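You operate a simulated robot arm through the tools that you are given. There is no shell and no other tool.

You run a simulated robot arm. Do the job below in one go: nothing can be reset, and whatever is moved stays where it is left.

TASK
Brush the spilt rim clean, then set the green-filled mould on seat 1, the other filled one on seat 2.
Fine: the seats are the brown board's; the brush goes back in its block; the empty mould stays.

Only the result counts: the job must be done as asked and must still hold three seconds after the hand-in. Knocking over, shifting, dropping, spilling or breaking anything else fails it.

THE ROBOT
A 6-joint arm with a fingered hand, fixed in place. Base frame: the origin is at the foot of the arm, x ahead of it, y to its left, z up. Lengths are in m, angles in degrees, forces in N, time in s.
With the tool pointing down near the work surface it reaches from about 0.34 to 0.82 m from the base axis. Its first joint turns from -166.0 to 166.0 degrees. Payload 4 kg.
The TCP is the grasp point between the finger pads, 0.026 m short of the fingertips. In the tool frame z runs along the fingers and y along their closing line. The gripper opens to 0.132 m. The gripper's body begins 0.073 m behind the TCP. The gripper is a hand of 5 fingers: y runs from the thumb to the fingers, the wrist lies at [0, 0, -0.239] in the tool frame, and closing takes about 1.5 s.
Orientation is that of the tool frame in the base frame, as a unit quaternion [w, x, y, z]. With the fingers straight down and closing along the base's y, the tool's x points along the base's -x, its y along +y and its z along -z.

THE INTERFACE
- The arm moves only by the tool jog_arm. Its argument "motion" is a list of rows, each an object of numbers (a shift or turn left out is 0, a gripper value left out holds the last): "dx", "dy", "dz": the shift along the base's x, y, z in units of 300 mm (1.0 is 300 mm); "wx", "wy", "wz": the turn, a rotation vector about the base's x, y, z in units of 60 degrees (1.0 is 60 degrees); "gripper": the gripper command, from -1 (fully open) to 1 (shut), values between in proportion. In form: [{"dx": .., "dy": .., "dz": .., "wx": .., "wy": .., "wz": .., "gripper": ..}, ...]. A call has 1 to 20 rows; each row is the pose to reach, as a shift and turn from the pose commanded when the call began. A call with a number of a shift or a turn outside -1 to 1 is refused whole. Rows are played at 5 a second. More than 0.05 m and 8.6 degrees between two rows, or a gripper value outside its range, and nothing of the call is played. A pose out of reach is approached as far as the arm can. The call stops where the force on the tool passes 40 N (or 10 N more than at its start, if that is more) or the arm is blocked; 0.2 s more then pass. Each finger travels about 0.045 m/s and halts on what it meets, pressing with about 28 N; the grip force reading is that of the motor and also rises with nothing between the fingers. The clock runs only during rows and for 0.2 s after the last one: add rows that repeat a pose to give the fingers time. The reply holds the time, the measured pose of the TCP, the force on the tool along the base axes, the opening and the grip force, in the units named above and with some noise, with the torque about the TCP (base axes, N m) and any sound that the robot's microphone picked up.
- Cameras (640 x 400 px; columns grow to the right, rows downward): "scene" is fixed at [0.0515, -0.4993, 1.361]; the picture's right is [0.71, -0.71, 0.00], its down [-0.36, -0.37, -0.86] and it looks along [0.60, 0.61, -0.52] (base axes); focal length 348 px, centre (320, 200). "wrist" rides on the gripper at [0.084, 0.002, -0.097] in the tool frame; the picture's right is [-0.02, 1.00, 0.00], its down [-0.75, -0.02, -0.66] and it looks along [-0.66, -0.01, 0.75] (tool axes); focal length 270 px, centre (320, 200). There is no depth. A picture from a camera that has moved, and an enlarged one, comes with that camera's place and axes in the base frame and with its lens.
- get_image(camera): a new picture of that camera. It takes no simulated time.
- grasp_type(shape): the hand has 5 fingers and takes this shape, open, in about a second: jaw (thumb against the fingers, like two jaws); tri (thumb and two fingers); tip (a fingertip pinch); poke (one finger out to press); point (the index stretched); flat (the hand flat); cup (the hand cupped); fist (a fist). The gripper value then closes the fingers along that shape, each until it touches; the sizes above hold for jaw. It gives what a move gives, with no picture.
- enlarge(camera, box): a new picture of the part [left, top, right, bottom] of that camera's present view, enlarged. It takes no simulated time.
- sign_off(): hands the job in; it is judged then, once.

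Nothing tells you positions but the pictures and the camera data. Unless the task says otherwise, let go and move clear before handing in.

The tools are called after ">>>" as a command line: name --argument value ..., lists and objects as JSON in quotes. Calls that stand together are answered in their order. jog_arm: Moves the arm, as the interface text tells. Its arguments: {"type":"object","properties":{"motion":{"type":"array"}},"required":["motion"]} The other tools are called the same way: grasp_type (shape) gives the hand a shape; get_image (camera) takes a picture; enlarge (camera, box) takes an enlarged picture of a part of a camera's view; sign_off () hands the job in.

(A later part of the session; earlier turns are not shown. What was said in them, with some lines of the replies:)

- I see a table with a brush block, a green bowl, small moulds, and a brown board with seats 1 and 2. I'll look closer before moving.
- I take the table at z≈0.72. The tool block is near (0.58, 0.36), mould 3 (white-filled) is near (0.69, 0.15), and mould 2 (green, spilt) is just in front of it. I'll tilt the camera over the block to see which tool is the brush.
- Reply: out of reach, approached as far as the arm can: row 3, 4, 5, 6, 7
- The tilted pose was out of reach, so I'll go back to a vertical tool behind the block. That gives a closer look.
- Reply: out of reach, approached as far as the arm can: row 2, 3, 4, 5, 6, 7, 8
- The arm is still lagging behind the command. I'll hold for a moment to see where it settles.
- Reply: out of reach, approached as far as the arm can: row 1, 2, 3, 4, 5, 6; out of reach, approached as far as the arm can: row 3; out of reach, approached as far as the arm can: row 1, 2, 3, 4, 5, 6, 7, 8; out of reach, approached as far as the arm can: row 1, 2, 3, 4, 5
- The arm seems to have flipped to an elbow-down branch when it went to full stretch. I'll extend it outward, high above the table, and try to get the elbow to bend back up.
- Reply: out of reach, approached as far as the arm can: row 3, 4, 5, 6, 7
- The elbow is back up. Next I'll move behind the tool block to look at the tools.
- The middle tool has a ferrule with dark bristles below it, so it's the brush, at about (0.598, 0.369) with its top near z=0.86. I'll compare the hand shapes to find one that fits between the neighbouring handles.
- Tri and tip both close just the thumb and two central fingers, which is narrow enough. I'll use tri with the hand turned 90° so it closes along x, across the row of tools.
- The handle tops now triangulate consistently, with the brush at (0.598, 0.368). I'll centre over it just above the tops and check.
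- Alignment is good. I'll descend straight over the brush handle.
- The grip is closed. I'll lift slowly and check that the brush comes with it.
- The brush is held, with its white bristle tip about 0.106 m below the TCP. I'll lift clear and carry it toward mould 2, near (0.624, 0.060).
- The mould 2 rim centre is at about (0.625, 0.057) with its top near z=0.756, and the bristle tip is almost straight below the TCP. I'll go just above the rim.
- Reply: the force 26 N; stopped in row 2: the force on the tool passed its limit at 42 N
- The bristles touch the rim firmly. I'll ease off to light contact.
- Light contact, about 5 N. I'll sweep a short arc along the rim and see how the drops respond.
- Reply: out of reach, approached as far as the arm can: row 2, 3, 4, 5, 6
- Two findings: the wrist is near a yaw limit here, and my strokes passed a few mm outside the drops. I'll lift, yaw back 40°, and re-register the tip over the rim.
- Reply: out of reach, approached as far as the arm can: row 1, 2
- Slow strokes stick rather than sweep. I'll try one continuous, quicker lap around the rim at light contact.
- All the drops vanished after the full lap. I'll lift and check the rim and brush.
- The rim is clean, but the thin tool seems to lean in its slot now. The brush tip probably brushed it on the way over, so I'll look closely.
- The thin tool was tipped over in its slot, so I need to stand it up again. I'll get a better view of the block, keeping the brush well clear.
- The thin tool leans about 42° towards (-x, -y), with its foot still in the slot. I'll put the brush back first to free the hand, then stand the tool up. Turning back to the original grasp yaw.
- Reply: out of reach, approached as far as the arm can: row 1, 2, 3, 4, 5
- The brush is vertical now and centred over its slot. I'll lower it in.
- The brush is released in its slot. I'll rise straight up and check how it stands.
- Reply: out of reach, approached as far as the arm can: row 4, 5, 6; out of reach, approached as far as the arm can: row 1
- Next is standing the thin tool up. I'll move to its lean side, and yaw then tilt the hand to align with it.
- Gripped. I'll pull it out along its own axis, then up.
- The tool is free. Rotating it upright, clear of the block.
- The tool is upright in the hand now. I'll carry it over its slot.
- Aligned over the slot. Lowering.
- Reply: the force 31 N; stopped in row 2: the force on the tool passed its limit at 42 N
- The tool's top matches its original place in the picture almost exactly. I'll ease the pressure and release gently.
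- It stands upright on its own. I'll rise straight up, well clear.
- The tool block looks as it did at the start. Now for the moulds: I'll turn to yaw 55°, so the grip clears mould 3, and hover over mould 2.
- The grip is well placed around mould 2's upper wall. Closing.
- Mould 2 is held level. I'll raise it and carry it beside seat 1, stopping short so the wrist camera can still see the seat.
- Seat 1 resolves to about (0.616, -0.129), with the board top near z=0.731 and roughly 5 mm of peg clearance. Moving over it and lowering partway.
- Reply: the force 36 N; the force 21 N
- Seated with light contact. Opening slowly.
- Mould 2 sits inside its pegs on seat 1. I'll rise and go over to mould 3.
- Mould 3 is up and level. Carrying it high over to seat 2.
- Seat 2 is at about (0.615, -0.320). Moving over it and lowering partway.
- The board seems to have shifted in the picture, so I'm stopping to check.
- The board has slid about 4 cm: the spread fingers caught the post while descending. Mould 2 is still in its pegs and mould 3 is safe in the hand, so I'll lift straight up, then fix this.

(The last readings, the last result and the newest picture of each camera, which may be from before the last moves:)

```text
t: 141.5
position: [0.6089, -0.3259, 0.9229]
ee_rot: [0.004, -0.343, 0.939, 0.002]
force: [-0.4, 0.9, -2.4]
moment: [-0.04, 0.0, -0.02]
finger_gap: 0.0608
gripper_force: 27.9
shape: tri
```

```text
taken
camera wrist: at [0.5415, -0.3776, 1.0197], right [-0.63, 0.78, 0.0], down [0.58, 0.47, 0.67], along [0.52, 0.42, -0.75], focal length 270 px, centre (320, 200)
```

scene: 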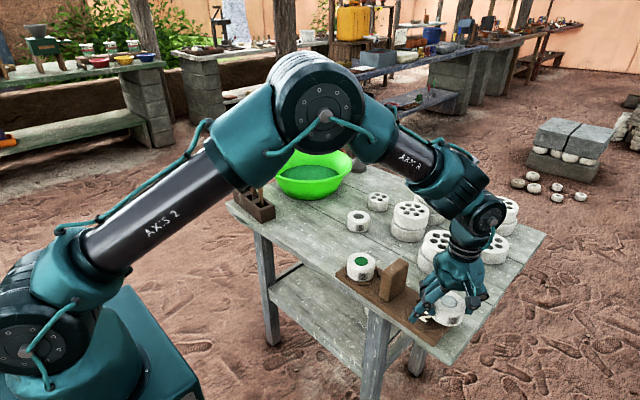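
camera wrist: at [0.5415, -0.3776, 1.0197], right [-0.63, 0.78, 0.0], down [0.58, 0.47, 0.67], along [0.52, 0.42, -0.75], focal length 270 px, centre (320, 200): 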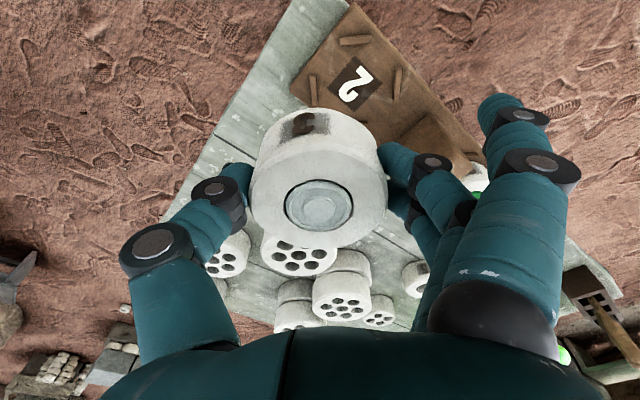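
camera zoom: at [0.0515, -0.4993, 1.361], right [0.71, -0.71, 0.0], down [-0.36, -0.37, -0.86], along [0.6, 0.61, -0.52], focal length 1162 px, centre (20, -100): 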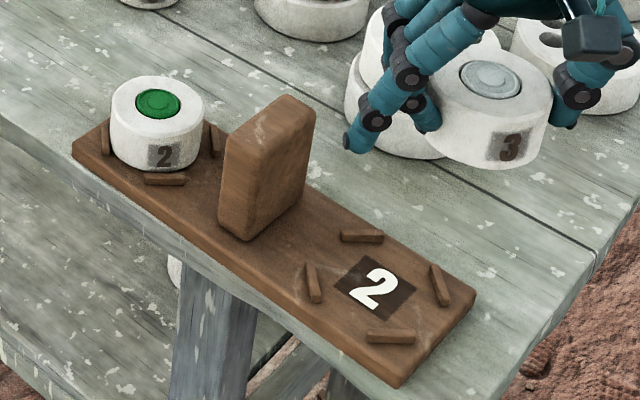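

I'll reorient the hand so it closes across the board (along x), keeping the fingers away from the post. Rotating while high.

>>> jog_arm --motion '[{"wz": -0.12}, {"wz": -0.24}, {"wz": -0.36}, {"wz": -0.48}, {"wz": -0.6}, {"wz": -0.72}, {"wz": -0.72}]'

>>> jog_arm --motion '[{"wz": -0.12}, {"wz": -0.24}, {"wz": -0.36}, {"wz": -0.48}, {"wz": -0.6}, {"wz": -0.72}, {"wz": -0.72}]'

>>> jog_arm --motion '[{"wz": -0.12}, {"wz": -0.24}, {"wz": -0.36}, {"wz": -0.48}, {"wz": -0.6}, {"wz": -0.72}, {"wz": -0.72}]'

>>> get_image --camera "wrist"

>>> get_image --camera "scene"

```text
t: 143.1
position: [0.6092, -0.3245, 0.9239]
ee_rot: [0.005, 0.026, 1.0, -0.001]
force: [0.5, 0.1, -2.0]
moment: [0.01, 0.0, 0.0]
finger_gap: 0.0607
gripper_force: 27.0
shape: tri
```

```text
t: 144.7
position: [0.6093, -0.3231, 0.9231]
ee_rot: [0.005, 0.393, 0.919, -0.002]
force: [0.1, 0.3, -2.9]
moment: [0.0, -0.04, -0.04]
finger_gap: 0.0606
gripper_force: 28.3
shape: tri
```

```text
t: 146.3
position: [0.6089, -0.3245, 0.923]
ee_rot: [0.003, 0.704, 0.71, -0.003]
force: [-1.0, -0.1, -2.0]
moment: [0.04, 0.05, -0.01]
finger_gap: 0.0603
gripper_force: 27.6
shape: tri
```

```text
taken
camera wrist: at [0.6102, -0.2383, 1.0191], right [1.0, -0.01, 0.0], down [-0.01, -0.75, 0.67], along [-0.01, -0.67, -0.75], focal length 270 px, centre (320, 200)
```

wrist: 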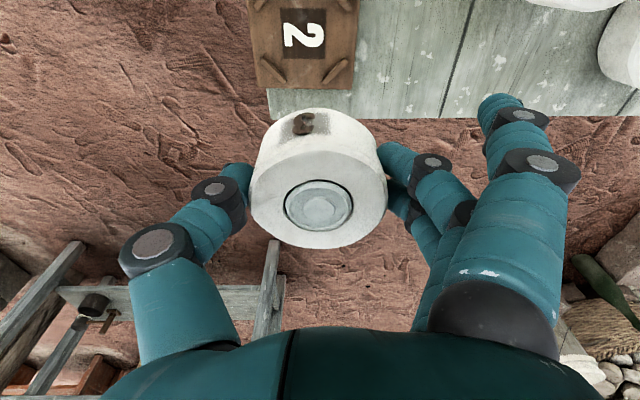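

```text
taken
```

scene: 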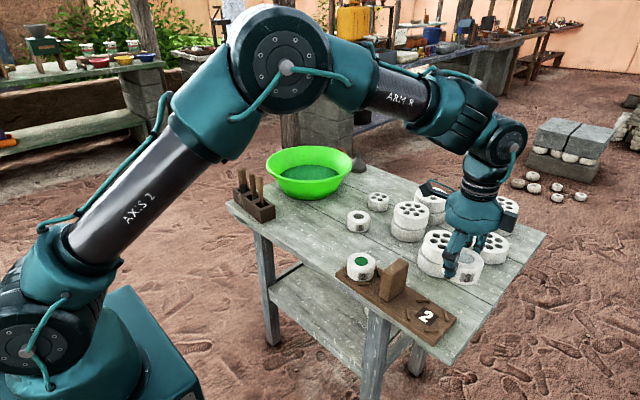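

>>> enlarge --camera "wrist" --box '[230, 0, 390, 110]'

>>> enlarge --camera "wrist" --box '[240, 100, 400, 260]'

```text
3.64 times, centred on (310, 55) of wrist
camera zoom: at [0.6102, -0.2383, 1.0191], right [1.0, -0.01, 0.0], down [-0.01, -0.75, 0.67], along [-0.01, -0.67, -0.75], focal length 983 px, centre (356, 727)
```

zoom: 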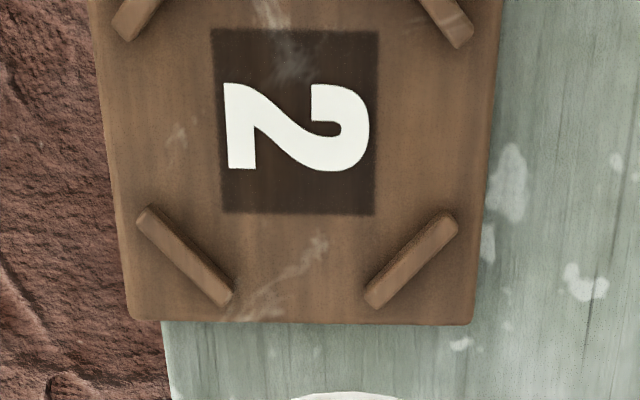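

```text
2.50 times, centred on (320, 180) of wrist
camera zoom: at [0.6102, -0.2383, 1.0191], right [1.0, -0.01, 0.0], down [-0.01, -0.75, 0.67], along [-0.01, -0.67, -0.75], focal length 676 px, centre (320, 250)
```

zoom: 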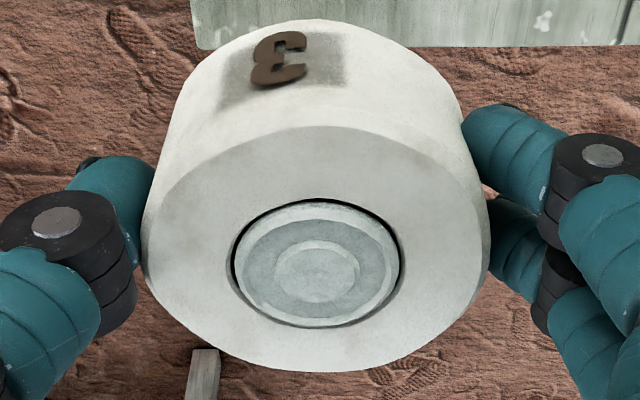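

The new orientation is good. I'll centre over seat 2 where the board is now and lower partway, watching the post.

>>> jog_arm --motion '[{"dx": -0.015, "dy": 0.05}, {"dx": -0.03, "dy": 0.1}, {"dx": -0.044, "dy": 0.144}, {"dx": -0.044, "dy": 0.144, "dz": -0.07}, {"dx": -0.044, "dy": 0.144, "dz": -0.14}, {"dx": -0.044, "dy": 0.144, "dz": -0.21}, {"dx": -0.044, "dy": 0.144, "dz": -0.21}]'

>>> enlarge --camera "scene" --box '[350, 215, 490, 345]'

>>> get_image --camera "wrist"

```text
t: 147.9
position: [0.5961, -0.279, 0.8594]
ee_rot: [0.003, 0.704, 0.71, -0.003]
force: [-0.6, -0.4, -1.8]
moment: [0.01, 0.02, 0.01]
finger_gap: 0.0605
gripper_force: 27.6
shape: tri
```

```text
3.08 times, centred on (420, 280) of scene
camera zoom: at [0.0515, -0.4993, 1.361], right [0.71, -0.71, 0.0], down [-0.36, -0.37, -0.86], along [0.6, 0.61, -0.52], focal length 1072 px, centre (12, -46)
```

zoom: 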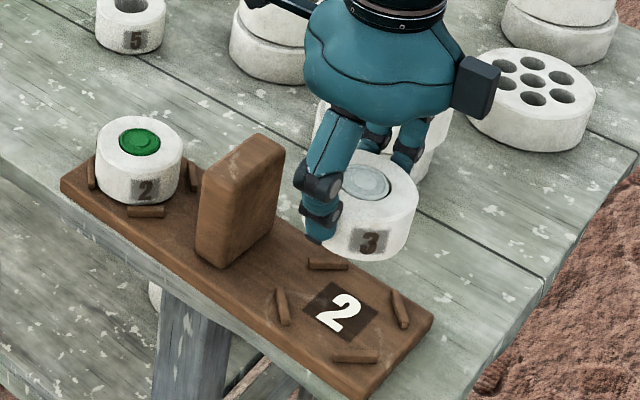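

```text
taken
camera wrist: at [0.597, -0.1936, 0.9552], right [1.0, -0.01, 0.0], down [-0.01, -0.75, 0.67], along [-0.01, -0.67, -0.75], focal length 270 px, centre (320, 200)
```

wrist: 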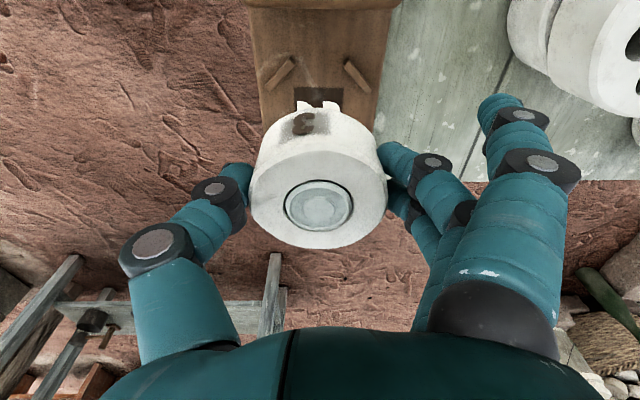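

>>> enlarge --camera "scene" --box '[370, 150, 500, 300]'

```text
2.67 times, centred on (435, 225) of scene
camera zoom: at [0.0515, -0.4993, 1.361], right [0.71, -0.71, 0.0], down [-0.36, -0.37, -0.86], along [0.6, 0.61, -0.52], focal length 929 px, centre (13, 133)
```

zoom: 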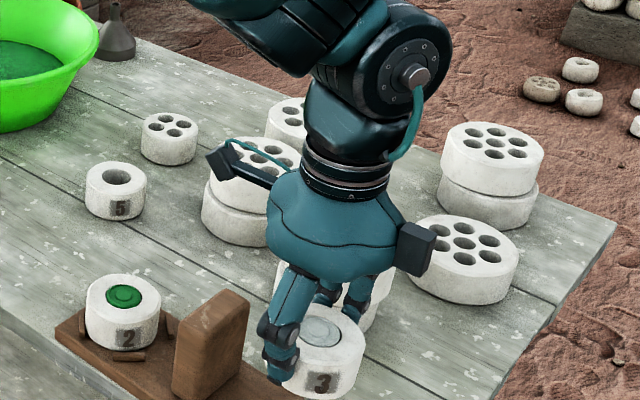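

>>> jog_arm --motion '[{"dz": -0.05}, {"dz": -0.1}, {"dz": -0.15}, {"dz": -0.15}]'

>>> get_image --camera "wrist"

>>> enlarge --camera "scene" --box '[350, 215, 490, 345]'

```text
t: 148.9
position: [0.5965, -0.2793, 0.8129]
ee_rot: [0.004, 0.704, 0.71, -0.004]
force: [-0.6, 1.0, -2.3]
moment: [-0.03, 0.01, 0.01]
finger_gap: 0.0604
gripper_force: 28.3
shape: tri
```

```text
taken
camera wrist: at [0.5971, -0.1941, 0.91], right [1.0, -0.01, 0.0], down [-0.01, -0.75, 0.67], along [-0.01, -0.67, -0.75], focal length 270 px, centre (320, 200)
```

wrist: 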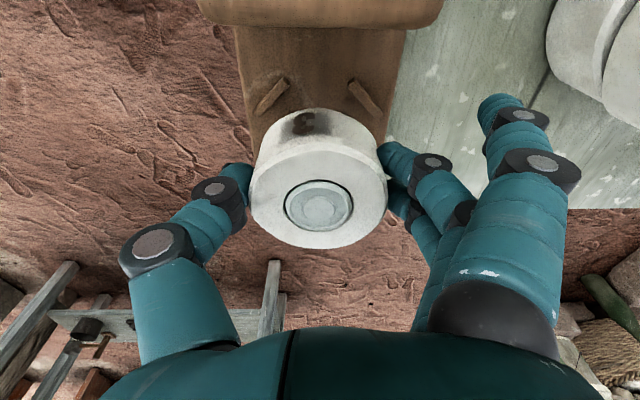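

```text
3.08 times, centred on (420, 280) of scene
camera zoom: at [0.0515, -0.4993, 1.361], right [0.71, -0.71, 0.0], down [-0.36, -0.37, -0.86], along [0.6, 0.61, -0.52], focal length 1072 px, centre (12, -46)
```

zoom: 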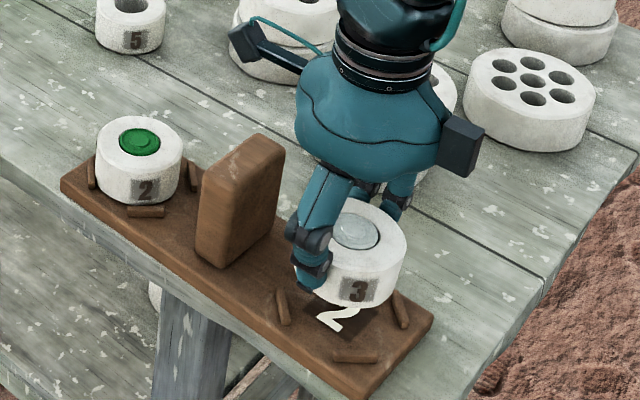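

>>> jog_arm --motion '[{"dx": 0.005, "dy": -0.008, "dz": -0.04}, {"dx": 0.005, "dy": -0.008, "dz": -0.08}, {"dx": 0.005, "dy": -0.008, "dz": -0.105}, {"dx": 0.005, "dy": -0.008, "dz": -0.105}]'

>>> enlarge --camera "wrist" --box '[180, 0, 460, 260]'

>>> enlarge --camera "scene" --box '[370, 245, 480, 345]'

```text
t: 149.9
position: [0.597, -0.2832, 0.7842]
ee_rot: [0.003, 0.704, 0.711, -0.003]
force: [-0.4, 0.6, -2.1]
moment: [0.02, 0.0, 0.0]
finger_gap: 0.0605
gripper_force: 28.1
shape: tri
```

```text
1.54 times, centred on (320, 130) of wrist
camera zoom: at [0.597, -0.1972, 0.8796], right [1.0, -0.01, 0.0], down [-0.01, -0.75, 0.67], along [-0.01, -0.67, -0.75], focal length 416 px, centre (320, 308)
```

zoom: 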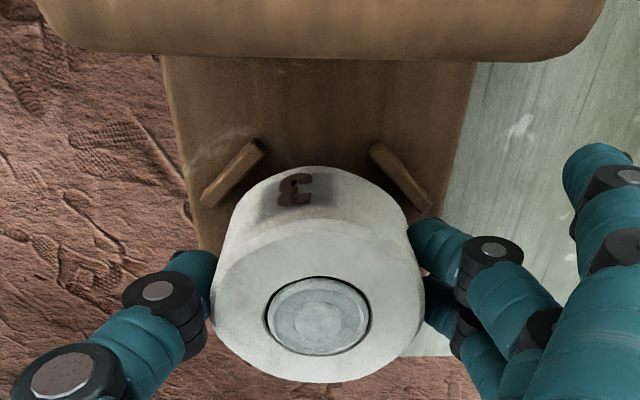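

```text
4.00 times, centred on (425, 295) of scene
camera zoom: at [0.0515, -0.4993, 1.361], right [0.71, -0.71, 0.0], down [-0.36, -0.37, -0.86], along [0.6, 0.61, -0.52], focal length 1394 px, centre (-100, -180)
```

zoom: 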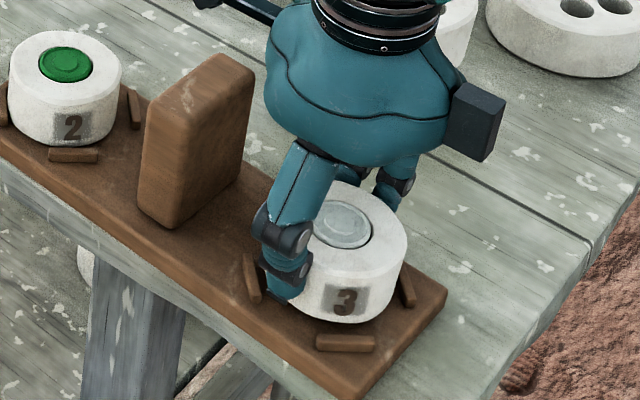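

Well aligned. Lowering to contact.

>>> jog_arm --motion '[{"dz": -0.01}, {"dz": -0.018}, {"dz": -0.018}]'

>>> jog_arm --motion '[{"dz": -0.004}, {"dz": -0.007}]'

```text
t: 150.7
position: [0.596, -0.2822, 0.7779]
ee_rot: [0.004, 0.704, 0.71, -0.003]
force: [0.6, 0.2, -2.2]
moment: [0.02, 0.01, 0.0]
finger_gap: 0.0604
gripper_force: 28.3
shape: tri
```

```text
t: 151.3
position: [0.5968, -0.2818, 0.7762]
ee_rot: [0.003, 0.704, 0.71, -0.003]
force: [-0.4, 1.2, 4.6]
moment: [0.02, 0.0, -0.02]
finger_gap: 0.0607
gripper_force: 27.8
shape: tri
```

>>> jog_arm --motion '[{"gripper": 0.4}, {"gripper": 0.2}, {"gripper": 0.12}, {"gripper": 0.08}, {"gripper": 0.04}, {"gripper": 0.0}, {"gripper": -0.05}, {"gripper": -0.1}, {"gripper": -0.15}, {"gripper": -0.2}, {"gripper": -0.28}, {"gripper": -0.35}, {"gripper": -0.35}]'

>>> enlarge --camera "scene" --box '[370, 245, 480, 345]'

>>> enlarge --camera "wrist" --box '[180, 0, 460, 260]'

```text
t: 154.1
position: [0.5967, -0.2828, 0.7766]
ee_rot: [0.003, 0.704, 0.71, -0.003]
force: [-0.2, 0.8, 0.7]
moment: [-0.02, 0.0, 0.0]
finger_gap: 0.0885
gripper_force: 0.3
shape: tri
```

```text
4.00 times, centred on (425, 295) of scene
camera zoom: at [0.0515, -0.4993, 1.361], right [0.71, -0.71, 0.0], down [-0.36, -0.37, -0.86], along [0.6, 0.61, -0.52], focal length 1394 px, centre (-100, -180)
```

zoom: 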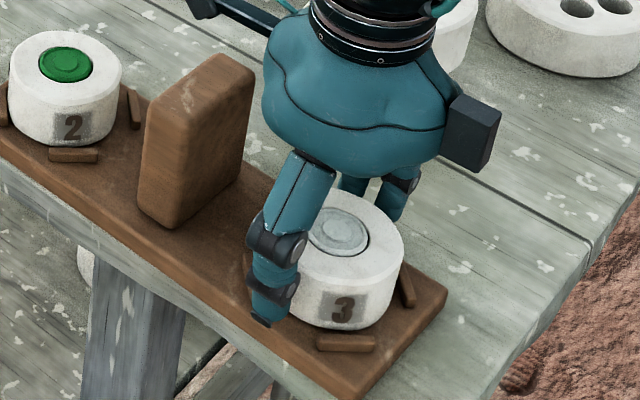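

```text
1.54 times, centred on (320, 130) of wrist
camera zoom: at [0.5975, -0.1967, 0.8717], right [1.0, -0.01, 0.0], down [-0.01, -0.75, 0.67], along [-0.01, -0.67, -0.75], focal length 416 px, centre (320, 308)
```

zoom: 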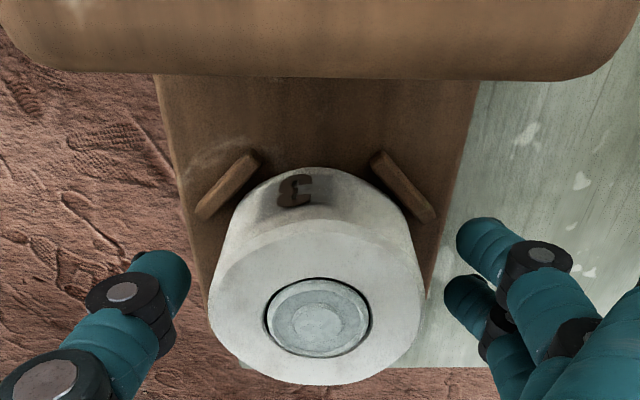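

Both moulds are seated. I'll rise clear, then carefully slide the board back by its post.

>>> jog_arm --motion '[{"dz": 0.06}, {"dz": 0.13}, {"dz": 0.21}, {"dz": 0.3}, {"dz": 0.4}, {"dz": 0.5}, {"dz": 0.5}]'

>>> jog_arm --motion '[{"wz": 0.12}, {"wz": 0.24}, {"wz": 0.36}, {"wz": 0.48}, {"wz": 0.6}, {"wz": 0.72}, {"wz": 0.75}]'

>>> jog_arm --motion '[{"wz": 0.12}, {"wz": 0.24}, {"wz": 0.36}, {"wz": 0.48}, {"wz": 0.6}, {"wz": 0.72}, {"wz": 0.743}, {"wz": 0.743}]'

>>> get_image --camera "wrist"

>>> enlarge --camera "scene" --box '[330, 230, 490, 350]'

```text
t: 155.7
position: [0.5973, -0.2822, 0.9263]
ee_rot: [0.003, 0.704, 0.71, -0.003]
force: [0.4, 0.1, -0.4]
moment: [-0.01, 0.01, 0.0]
finger_gap: 0.0889
gripper_force: 0.1
shape: tri
```

```text
t: 157.3
position: [0.5984, -0.283, 0.9262]
ee_rot: [0.005, 0.378, 0.926, -0.002]
force: [0.6, -0.5, -0.7]
moment: [-0.01, 0.01, 0.02]
finger_gap: 0.0886
gripper_force: 0.1
shape: tri
```

```text
t: 159.1
position: [0.5968, -0.2834, 0.9268]
ee_rot: [0.004, -0.001, 1.0, 0.0]
force: [0.0, 0.2, -0.1]
moment: [-0.01, -0.02, -0.04]
finger_gap: 0.0889
gripper_force: 0.1
shape: tri
```

```text
taken
camera wrist: at [0.5113, -0.2813, 1.0223], right [0.02, 1.0, 0.0], down [0.75, -0.01, 0.67], along [0.67, -0.01, -0.75], focal length 270 px, centre (320, 200)
```

wrist: 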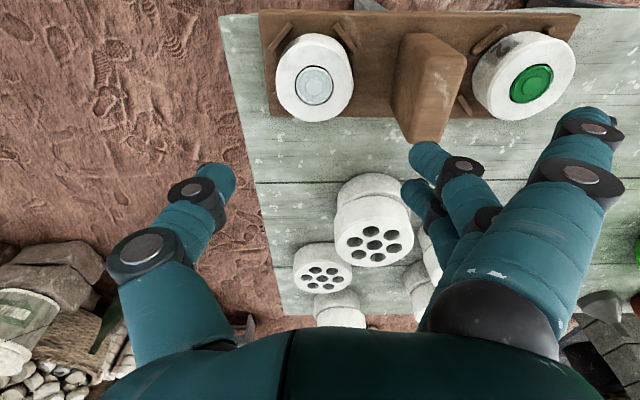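

```text
3.33 times, centred on (410, 290) of scene
camera zoom: at [0.0515, -0.4993, 1.361], right [0.71, -0.71, 0.0], down [-0.36, -0.37, -0.86], along [0.6, 0.61, -0.52], focal length 1162 px, centre (20, -100)
```

zoom: 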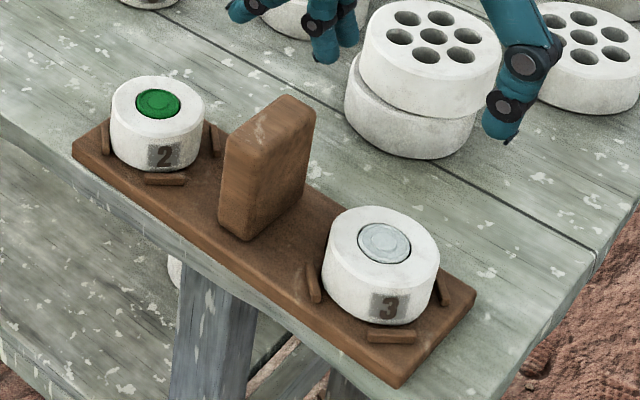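

>>> grasp_type --shape "jaw"

>>> jog_arm --motion '[{"dy": 0.1, "gripper": -0.14}, {"dy": 0.2}, {"dx": -0.009, "dy": 0.308}, {"dx": -0.009, "dy": 0.308}, {"dx": -0.009, "dy": 0.308}, {"dx": -0.009, "dy": 0.308}]'

>>> get_image --camera "wrist"

>>> enlarge --camera "wrist" --box '[220, 20, 420, 220]'

```text
t: 160.0
position: [0.5973, -0.2826, 0.9263]
ee_rot: [0.004, -0.001, 1.0, 0.0]
force: [0.2, 0.2, -0.1]
moment: [0.03, 0.02, 0.03]
finger_gap: 0.1321
gripper_force: 0.0
shape: jaw
```

```text
t: 161.4
position: [0.5945, -0.1914, 0.9233]
ee_rot: [0.005, -0.001, 1.0, 0.001]
force: [0.1, 0.3, 0.2]
moment: [-0.02, 0.03, 0.0]
finger_gap: 0.076
gripper_force: 0.1
shape: jaw
```

```text
taken
camera wrist: at [0.5091, -0.1889, 1.02], right [0.02, 1.0, 0.0], down [0.75, -0.01, 0.67], along [0.67, -0.01, -0.75], focal length 270 px, centre (320, 200)
```

wrist: 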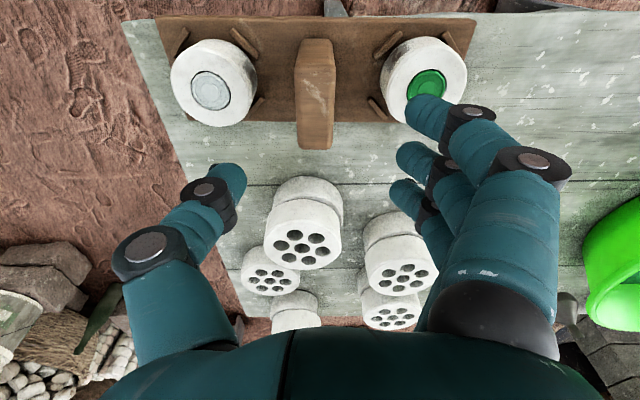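

```text
2.00 times, centred on (320, 120) of wrist
camera zoom: at [0.5091, -0.1889, 1.02], right [0.02, 1.0, 0.0], down [0.75, -0.01, 0.67], along [0.67, -0.01, -0.75], focal length 541 px, centre (320, 360)
```

zoom: 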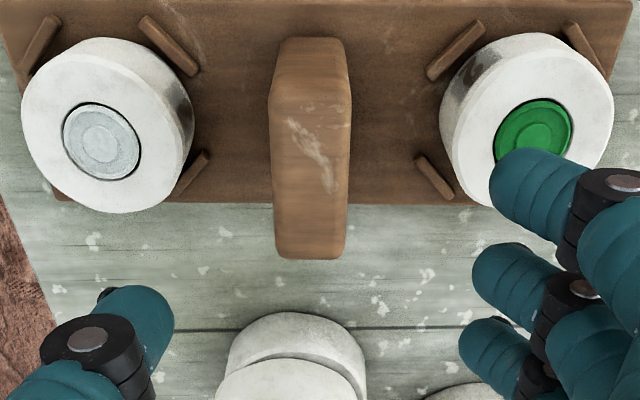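

>>> jog_arm --motion '[{"dx": -0.022, "dy": -0.007, "dz": -0.08}, {"dx": -0.022, "dy": -0.007, "dz": -0.16}, {"dx": -0.022, "dy": -0.007, "dz": -0.24}, {"dx": -0.022, "dy": -0.007, "dz": -0.31}, {"dx": -0.022, "dy": -0.007, "dz": -0.36}, {"dx": -0.022, "dy": -0.007, "dz": -0.36}]'

>>> get_image --camera "wrist"

>>> enlarge --camera "scene" --box '[330, 200, 490, 350]'

```text
t: 162.8
position: [0.5874, -0.1936, 0.8182]
ee_rot: [0.004, 0.0, 1.0, 0.0]
force: [0.3, 0.8, 0.3]
moment: [0.02, 0.04, -0.01]
finger_gap: 0.0764
gripper_force: 0.1
shape: jaw
```

```text
taken
camera wrist: at [0.5017, -0.1906, 0.9135], right [0.02, 1.0, 0.0], down [0.75, -0.01, 0.67], along [0.67, -0.01, -0.75], focal length 270 px, centre (320, 200)
```

wrist: 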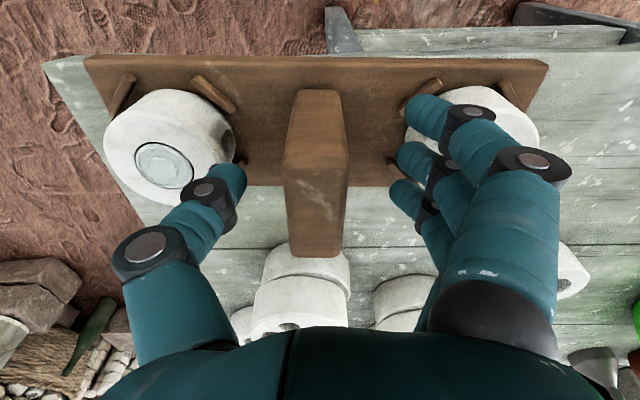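

```text
2.67 times, centred on (410, 275) of scene
camera zoom: at [0.0515, -0.4993, 1.361], right [0.71, -0.71, 0.0], down [-0.36, -0.37, -0.86], along [0.6, 0.61, -0.52], focal length 929 px, centre (80, 0)
```

zoom: 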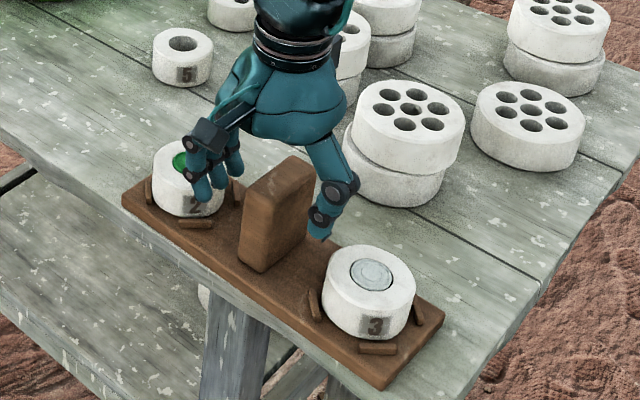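

>>> jog_arm --motion '[{"gripper": 0.0}, {"gripper": 0.15}, {"gripper": 0.3}, {"gripper": 0.45}, {"gripper": 0.55}, {"gripper": 0.7}, {"gripper": 0.85}, {"gripper": 1.0}, {"gripper": 1.0}]'

>>> get_image --camera "wrist"

>>> enlarge --camera "scene" --box '[330, 230, 490, 350]'

```text
t: 164.8
position: [0.5872, -0.192, 0.8182]
ee_rot: [0.005, -0.001, 1.0, 0.0]
force: [-0.6, -2.1, 0.6]
moment: [0.05, 0.01, 0.2]
finger_gap: 0.0187
gripper_force: 28.3
shape: jaw
```

```text
taken
camera wrist: at [0.5016, -0.1907, 0.9136], right [0.02, 1.0, 0.0], down [0.75, -0.01, 0.66], along [0.66, -0.01, -0.75], focal length 270 px, centre (320, 200)
```

wrist: 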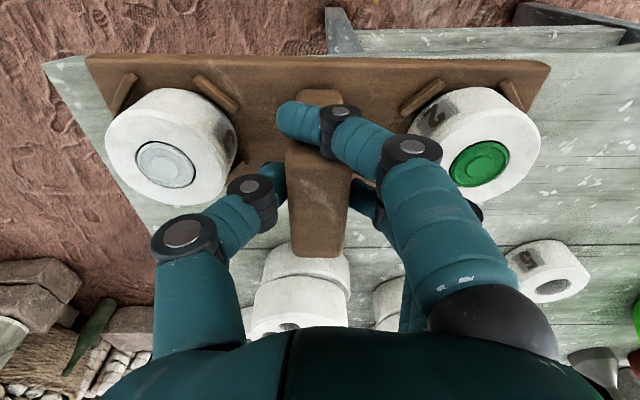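

```text
3.33 times, centred on (410, 290) of scene
camera zoom: at [0.0515, -0.4993, 1.361], right [0.71, -0.71, 0.0], down [-0.36, -0.37, -0.86], along [0.6, 0.61, -0.52], focal length 1162 px, centre (20, -100)
```

zoom: 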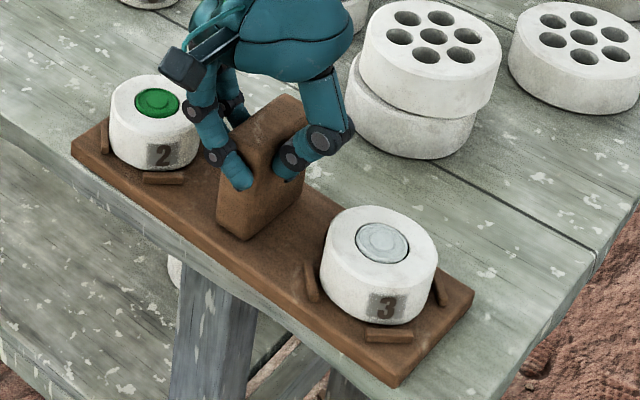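

The post is gripped. Sliding the board back slowly, about 80% of the way first.

>>> jog_arm --motion '[{"dx": 0.005, "dy": -0.008}, {"dx": 0.01, "dy": -0.017}, {"dx": 0.015, "dy": -0.025}, {"dx": 0.02, "dy": -0.033}, {"dx": 0.025, "dy": -0.042}, {"dx": 0.03, "dy": -0.05}, {"dx": 0.035, "dy": -0.058}, {"dx": 0.04, "dy": -0.067}, {"dx": 0.045, "dy": -0.075}, {"dx": 0.05, "dy": -0.083}, {"dx": 0.05, "dy": -0.083}]'

>>> enlarge --camera "scene" --box '[330, 230, 490, 350]'

```text
t: 167.2
position: [0.603, -0.2175, 0.8182]
ee_rot: [0.004, -0.001, 1.0, 0.001]
force: [-0.7, 0.1, -4.8]
moment: [0.09, 0.03, 0.03]
finger_gap: 0.0183
gripper_force: 28.6
shape: jaw
```

```text
3.33 times, centred on (410, 290) of scene
camera zoom: at [0.0515, -0.4993, 1.361], right [0.71, -0.71, 0.0], down [-0.36, -0.37, -0.86], along [0.6, 0.61, -0.52], focal length 1162 px, centre (20, -100)
```

zoom: 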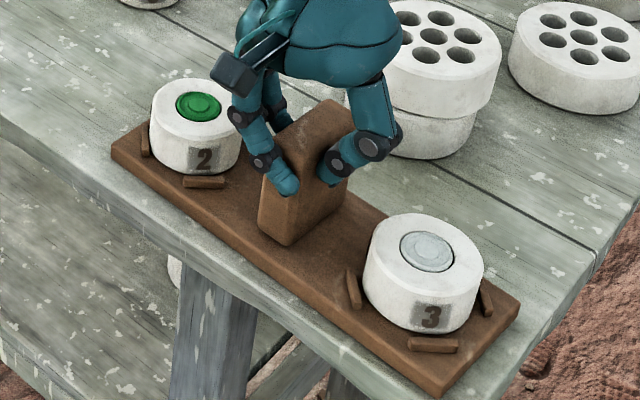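

>>> jog_arm --motion '[{"wz": 0.015, "dx": 0.001, "dy": -0.008}, {"wz": 0.03, "dx": 0.003, "dy": -0.015}, {"wz": 0.045, "dx": 0.004, "dy": -0.023}, {"wz": 0.06, "dx": 0.005, "dy": -0.03}, {"wz": 0.06, "dx": 0.005, "dy": -0.03}]'

>>> enlarge --camera "scene" --box '[330, 230, 490, 350]'

```text
t: 168.4
position: [0.6053, -0.2277, 0.8185]
ee_rot: [0.005, -0.032, 0.999, 0.0]
force: [-0.2, 0.6, -3.1]
moment: [0.12, 0.02, -0.04]
finger_gap: 0.0181
gripper_force: 28.1
shape: jaw
```

```text
3.33 times, centred on (410, 290) of scene
camera zoom: at [0.0515, -0.4993, 1.361], right [0.71, -0.71, 0.0], down [-0.36, -0.37, -0.86], along [0.6, 0.61, -0.52], focal length 1162 px, centre (20, -100)
```

zoom: 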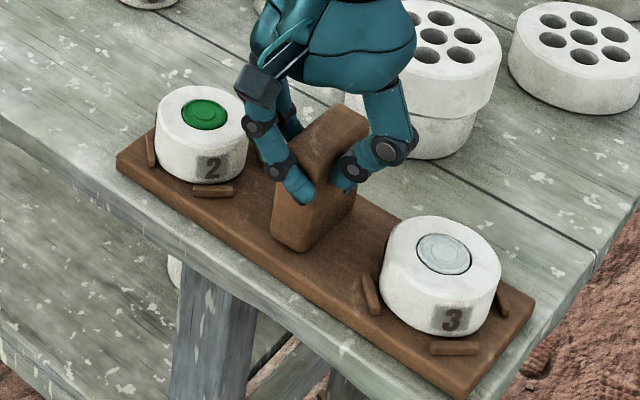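

>>> enlarge --camera "scene" --box '[330, 240, 490, 350]'

```text
3.64 times, centred on (410, 295) of scene
camera zoom: at [0.0515, -0.4993, 1.361], right [0.71, -0.71, 0.0], down [-0.36, -0.37, -0.86], along [0.6, 0.61, -0.52], focal length 1267 px, centre (-7, -146)
```

zoom: 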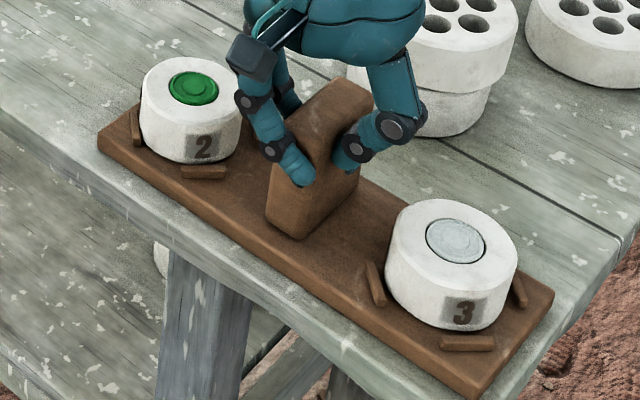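

The board is back to its starting place within about 1–2 mm. I'll release the post gently and rise.

>>> jog_arm --motion '[{"gripper": 0.85}, {"gripper": 0.75}, {"gripper": 0.7}, {"gripper": 0.65}, {"gripper": 0.6}, {"gripper": 0.5}, {"gripper": 0.4}, {"gripper": 0.3}, {"gripper": 0.2}, {"gripper": 0.1}, {"gripper": 0.0}, {"gripper": -0.1}, {"gripper": -0.15}, {"gripper": -0.15}]'

>>> enlarge --camera "scene" --box '[330, 240, 490, 350]'

>>> get_image --camera "wrist"

```text
t: 171.4
position: [0.6051, -0.2276, 0.8182]
ee_rot: [0.004, -0.033, 0.999, 0.0]
force: [0.0, 0.6, 0.3]
moment: [0.03, -0.01, 0.01]
finger_gap: 0.0748
gripper_force: 0.0
shape: jaw
```

```text
3.64 times, centred on (410, 295) of scene
camera zoom: at [0.0515, -0.4993, 1.361], right [0.71, -0.71, 0.0], down [-0.36, -0.37, -0.86], along [0.6, 0.61, -0.52], focal length 1267 px, centre (-7, -146)
```

zoom: 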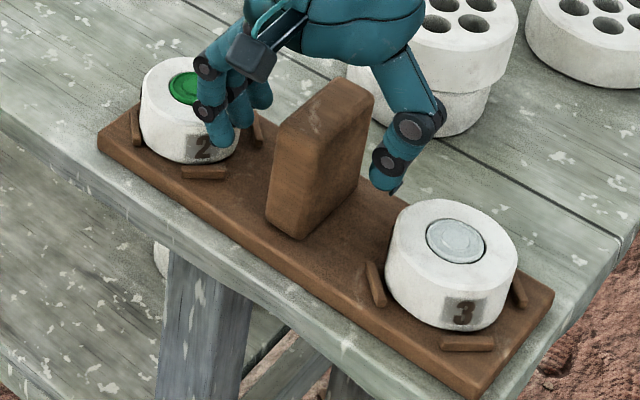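

```text
taken
camera wrist: at [0.519, -0.2302, 0.9142], right [-0.04, 1.0, 0.0], down [0.75, 0.03, 0.67], along [0.66, 0.03, -0.75], focal length 270 px, centre (320, 200)
```

wrist: 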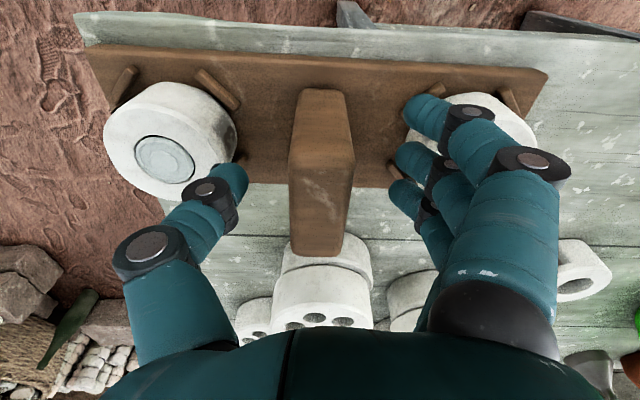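

>>> jog_arm --motion '[{"dz": 0.05}, {"dz": 0.12}, {"dz": 0.2}, {"dz": 0.3}, {"dz": 0.4}, {"dz": 0.45}, {"dz": 0.45}]'

>>> enlarge --camera "scene" --box '[330, 240, 490, 350]'

>>> get_image --camera "wrist"

>>> get_image --camera "scene"

```text
t: 173.0
position: [0.6057, -0.2272, 0.9532]
ee_rot: [0.004, -0.032, 0.999, 0.0]
force: [0.1, -0.1, 0.3]
moment: [0.0, -0.01, -0.02]
finger_gap: 0.0748
gripper_force: 0.1
shape: jaw
```

```text
3.64 times, centred on (410, 295) of scene
camera zoom: at [0.0515, -0.4993, 1.361], right [0.71, -0.71, 0.0], down [-0.36, -0.37, -0.86], along [0.6, 0.61, -0.52], focal length 1267 px, centre (-7, -146)
```

zoom: 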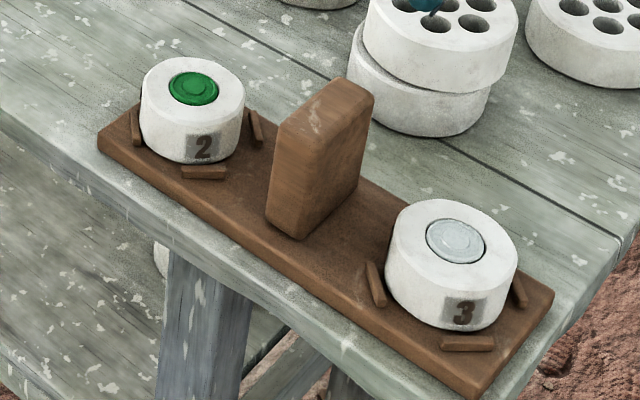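

```text
taken
camera wrist: at [0.5191, -0.2303, 1.0499], right [-0.04, 1.0, 0.0], down [0.75, 0.03, 0.67], along [0.66, 0.03, -0.75], focal length 270 px, centre (320, 200)
```

wrist: 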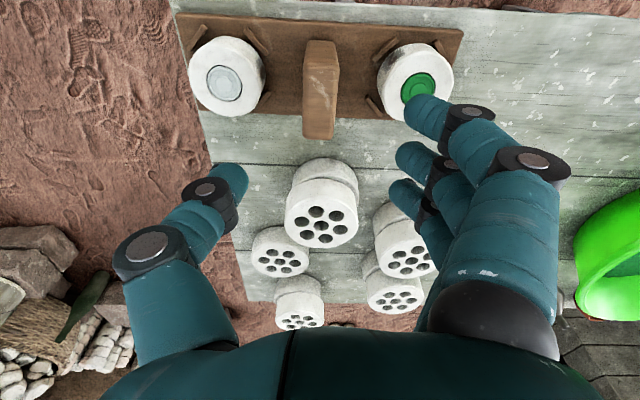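

```text
taken
```

scene: 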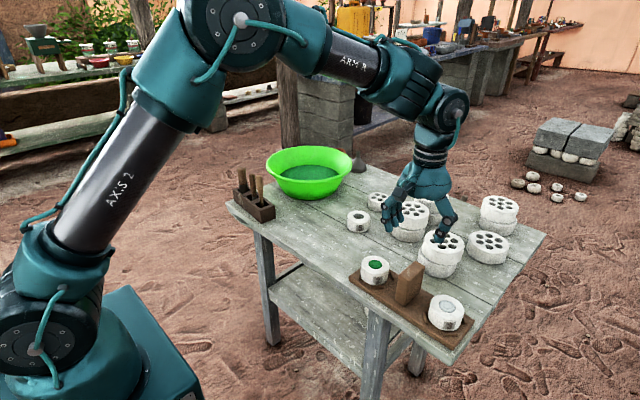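

>>> enlarge --camera "scene" --box '[350, 245, 410, 300]'

>>> enlarge --camera "wrist" --box '[340, 10, 480, 140]'

>>> enlarge --camera "wrist" --box '[160, 0, 300, 130]'

>>> enlarge --camera "scene" --box '[220, 140, 400, 260]'

```text
7.27 times, centred on (380, 272) of scene
camera zoom: at [0.0515, -0.4993, 1.361], right [0.71, -0.71, 0.0], down [-0.36, -0.37, -0.86], along [0.6, 0.61, -0.52], focal length 2535 px, centre (-116, -327)
```

zoom: 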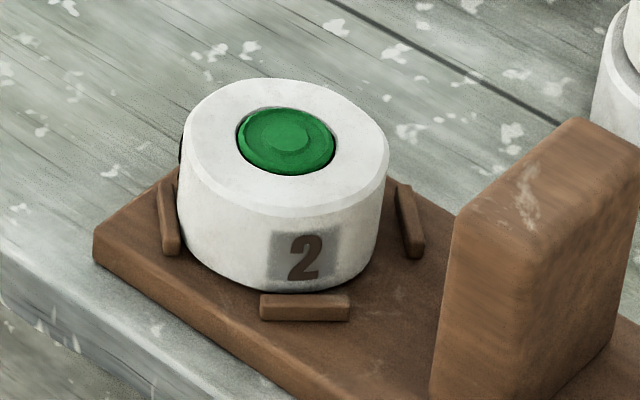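

```text
3.08 times, centred on (410, 75) of wrist
camera zoom: at [0.5191, -0.2303, 1.0499], right [-0.04, 1.0, 0.0], down [0.75, 0.03, 0.67], along [0.66, 0.03, -0.75], focal length 832 px, centre (43, 585)
```

zoom: 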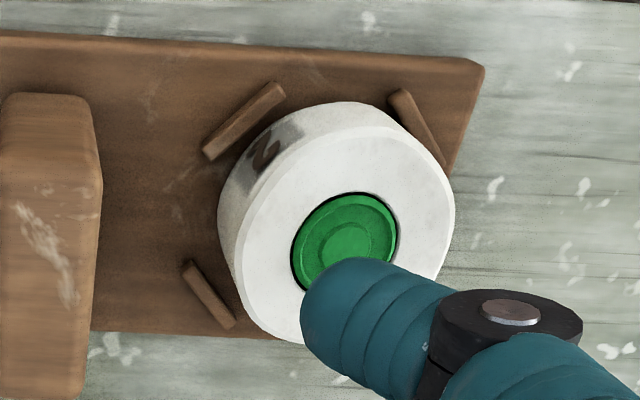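

```text
3.08 times, centred on (230, 65) of wrist
camera zoom: at [0.5191, -0.2303, 1.0499], right [-0.04, 1.0, 0.0], down [0.75, 0.03, 0.67], along [0.66, 0.03, -0.75], focal length 832 px, centre (597, 615)
```

zoom: 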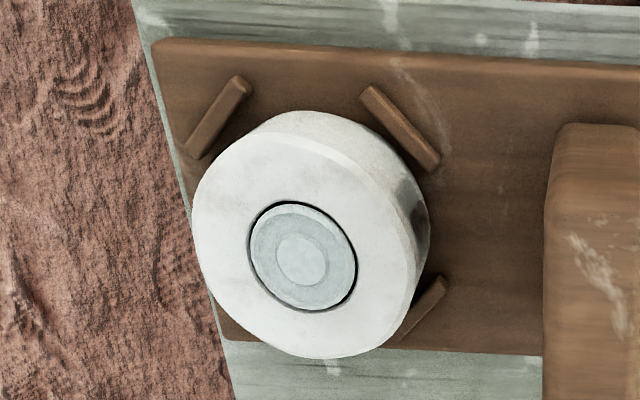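

```text
3.33 times, centred on (310, 200) of scene
camera zoom: at [0.0515, -0.4993, 1.361], right [0.71, -0.71, 0.0], down [-0.36, -0.37, -0.86], along [0.6, 0.61, -0.52], focal length 1162 px, centre (353, 200)
```

zoom: 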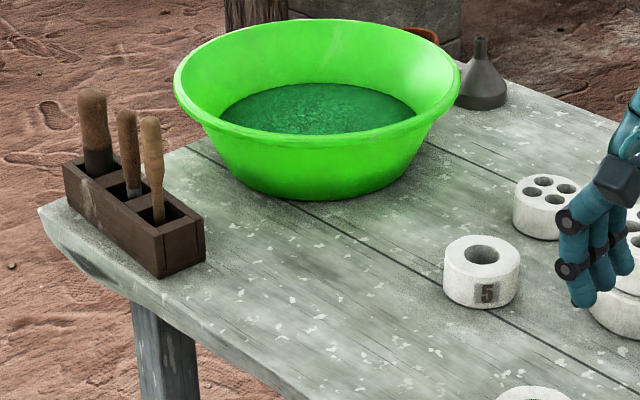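

Everything matches the start apart from the two seated moulds. I'll retract the arm clear and check once more before handing in.

>>> jog_arm --motion '[{"dz": 0.05}, {"dz": 0.12, "dx": -0.05}, {"dz": 0.15, "dx": -0.15}, {"dz": 0.15, "dx": -0.25}, {"dz": 0.15, "dx": -0.35}, {"dz": 0.15, "dx": -0.4}, {"dz": 0.15, "dx": -0.4}, {"dz": 0.15, "dx": -0.4}, {"dz": 0.15, "dx": -0.4}]'

>>> get_image --camera "scene"

>>> enlarge --camera "scene" --box '[330, 240, 490, 350]'

>>> enlarge --camera "scene" --box '[225, 145, 285, 225]'

```text
t: 175.0
position: [0.4837, -0.2259, 0.9979]
ee_rot: [0.005, -0.032, 0.999, -0.001]
force: [0.5, 0.0, -0.4]
moment: [-0.04, 0.01, 0.01]
finger_gap: 0.0751
gripper_force: 0.1
shape: jaw
```

```text
taken
```

scene: 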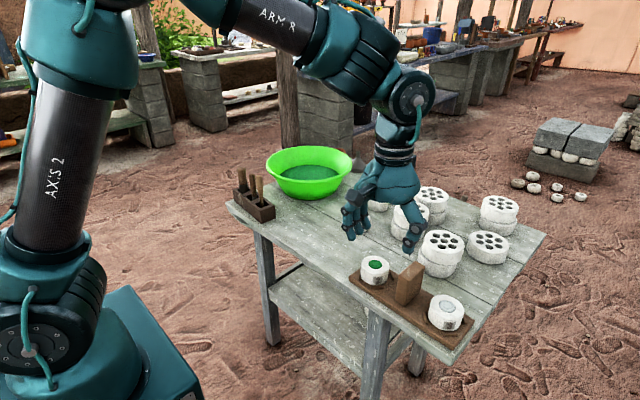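

```text
3.64 times, centred on (410, 295) of scene
camera zoom: at [0.0515, -0.4993, 1.361], right [0.71, -0.71, 0.0], down [-0.36, -0.37, -0.86], along [0.6, 0.61, -0.52], focal length 1267 px, centre (-7, -146)
```

zoom: 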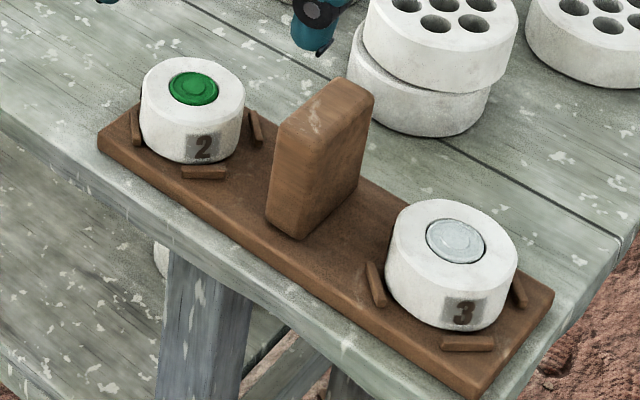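

```text
5.00 times, centred on (255, 185) of scene
camera zoom: at [0.0515, -0.4993, 1.361], right [0.71, -0.71, 0.0], down [-0.36, -0.37, -0.86], along [0.6, 0.61, -0.52], focal length 1742 px, centre (645, 275)
```

zoom: 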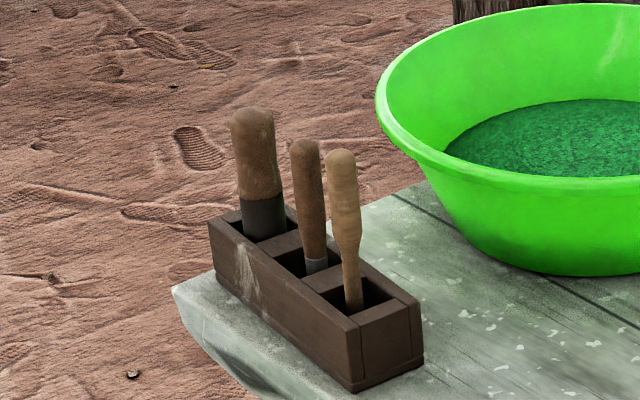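

The scene looks right: the rim is clean, the green-filled mould is on seat 1 and the other filled mould on seat 2. The brush is in its block, the empty mould is untouched and the arm is clear, so I'm handing in.

>>> sign_off

```text
The job is handed in.
```

The job is handed in. The spilt rim is clean, the green-filled mould is on seat 1, and the other filled mould is on seat 2. The brush is back in its block, the empty mould was not touched, and the arm is clear.

Two things were disturbed along the way, and I put both back before handing in:

- **Thin tool in the brush block:** the brush knocked it over in its slot while I carried it across. I stood it up again in its slot, and it matches its starting position in the pictures.
- **Brown board:** it slid about 4 cm while I was lowering the second mould, probably because the fingers caught its post. After seating that mould I slid the board back by the post, with both moulds on it. It is within about 1–2 mm of where it began.

The green-filled mould sits about 3 mm off the centre of seat 1, but it is level and inside its pegs. I could not tell how the hand-in was judged. If it counts things being moved at any point rather than only where they ended up, those two slips could fail it.
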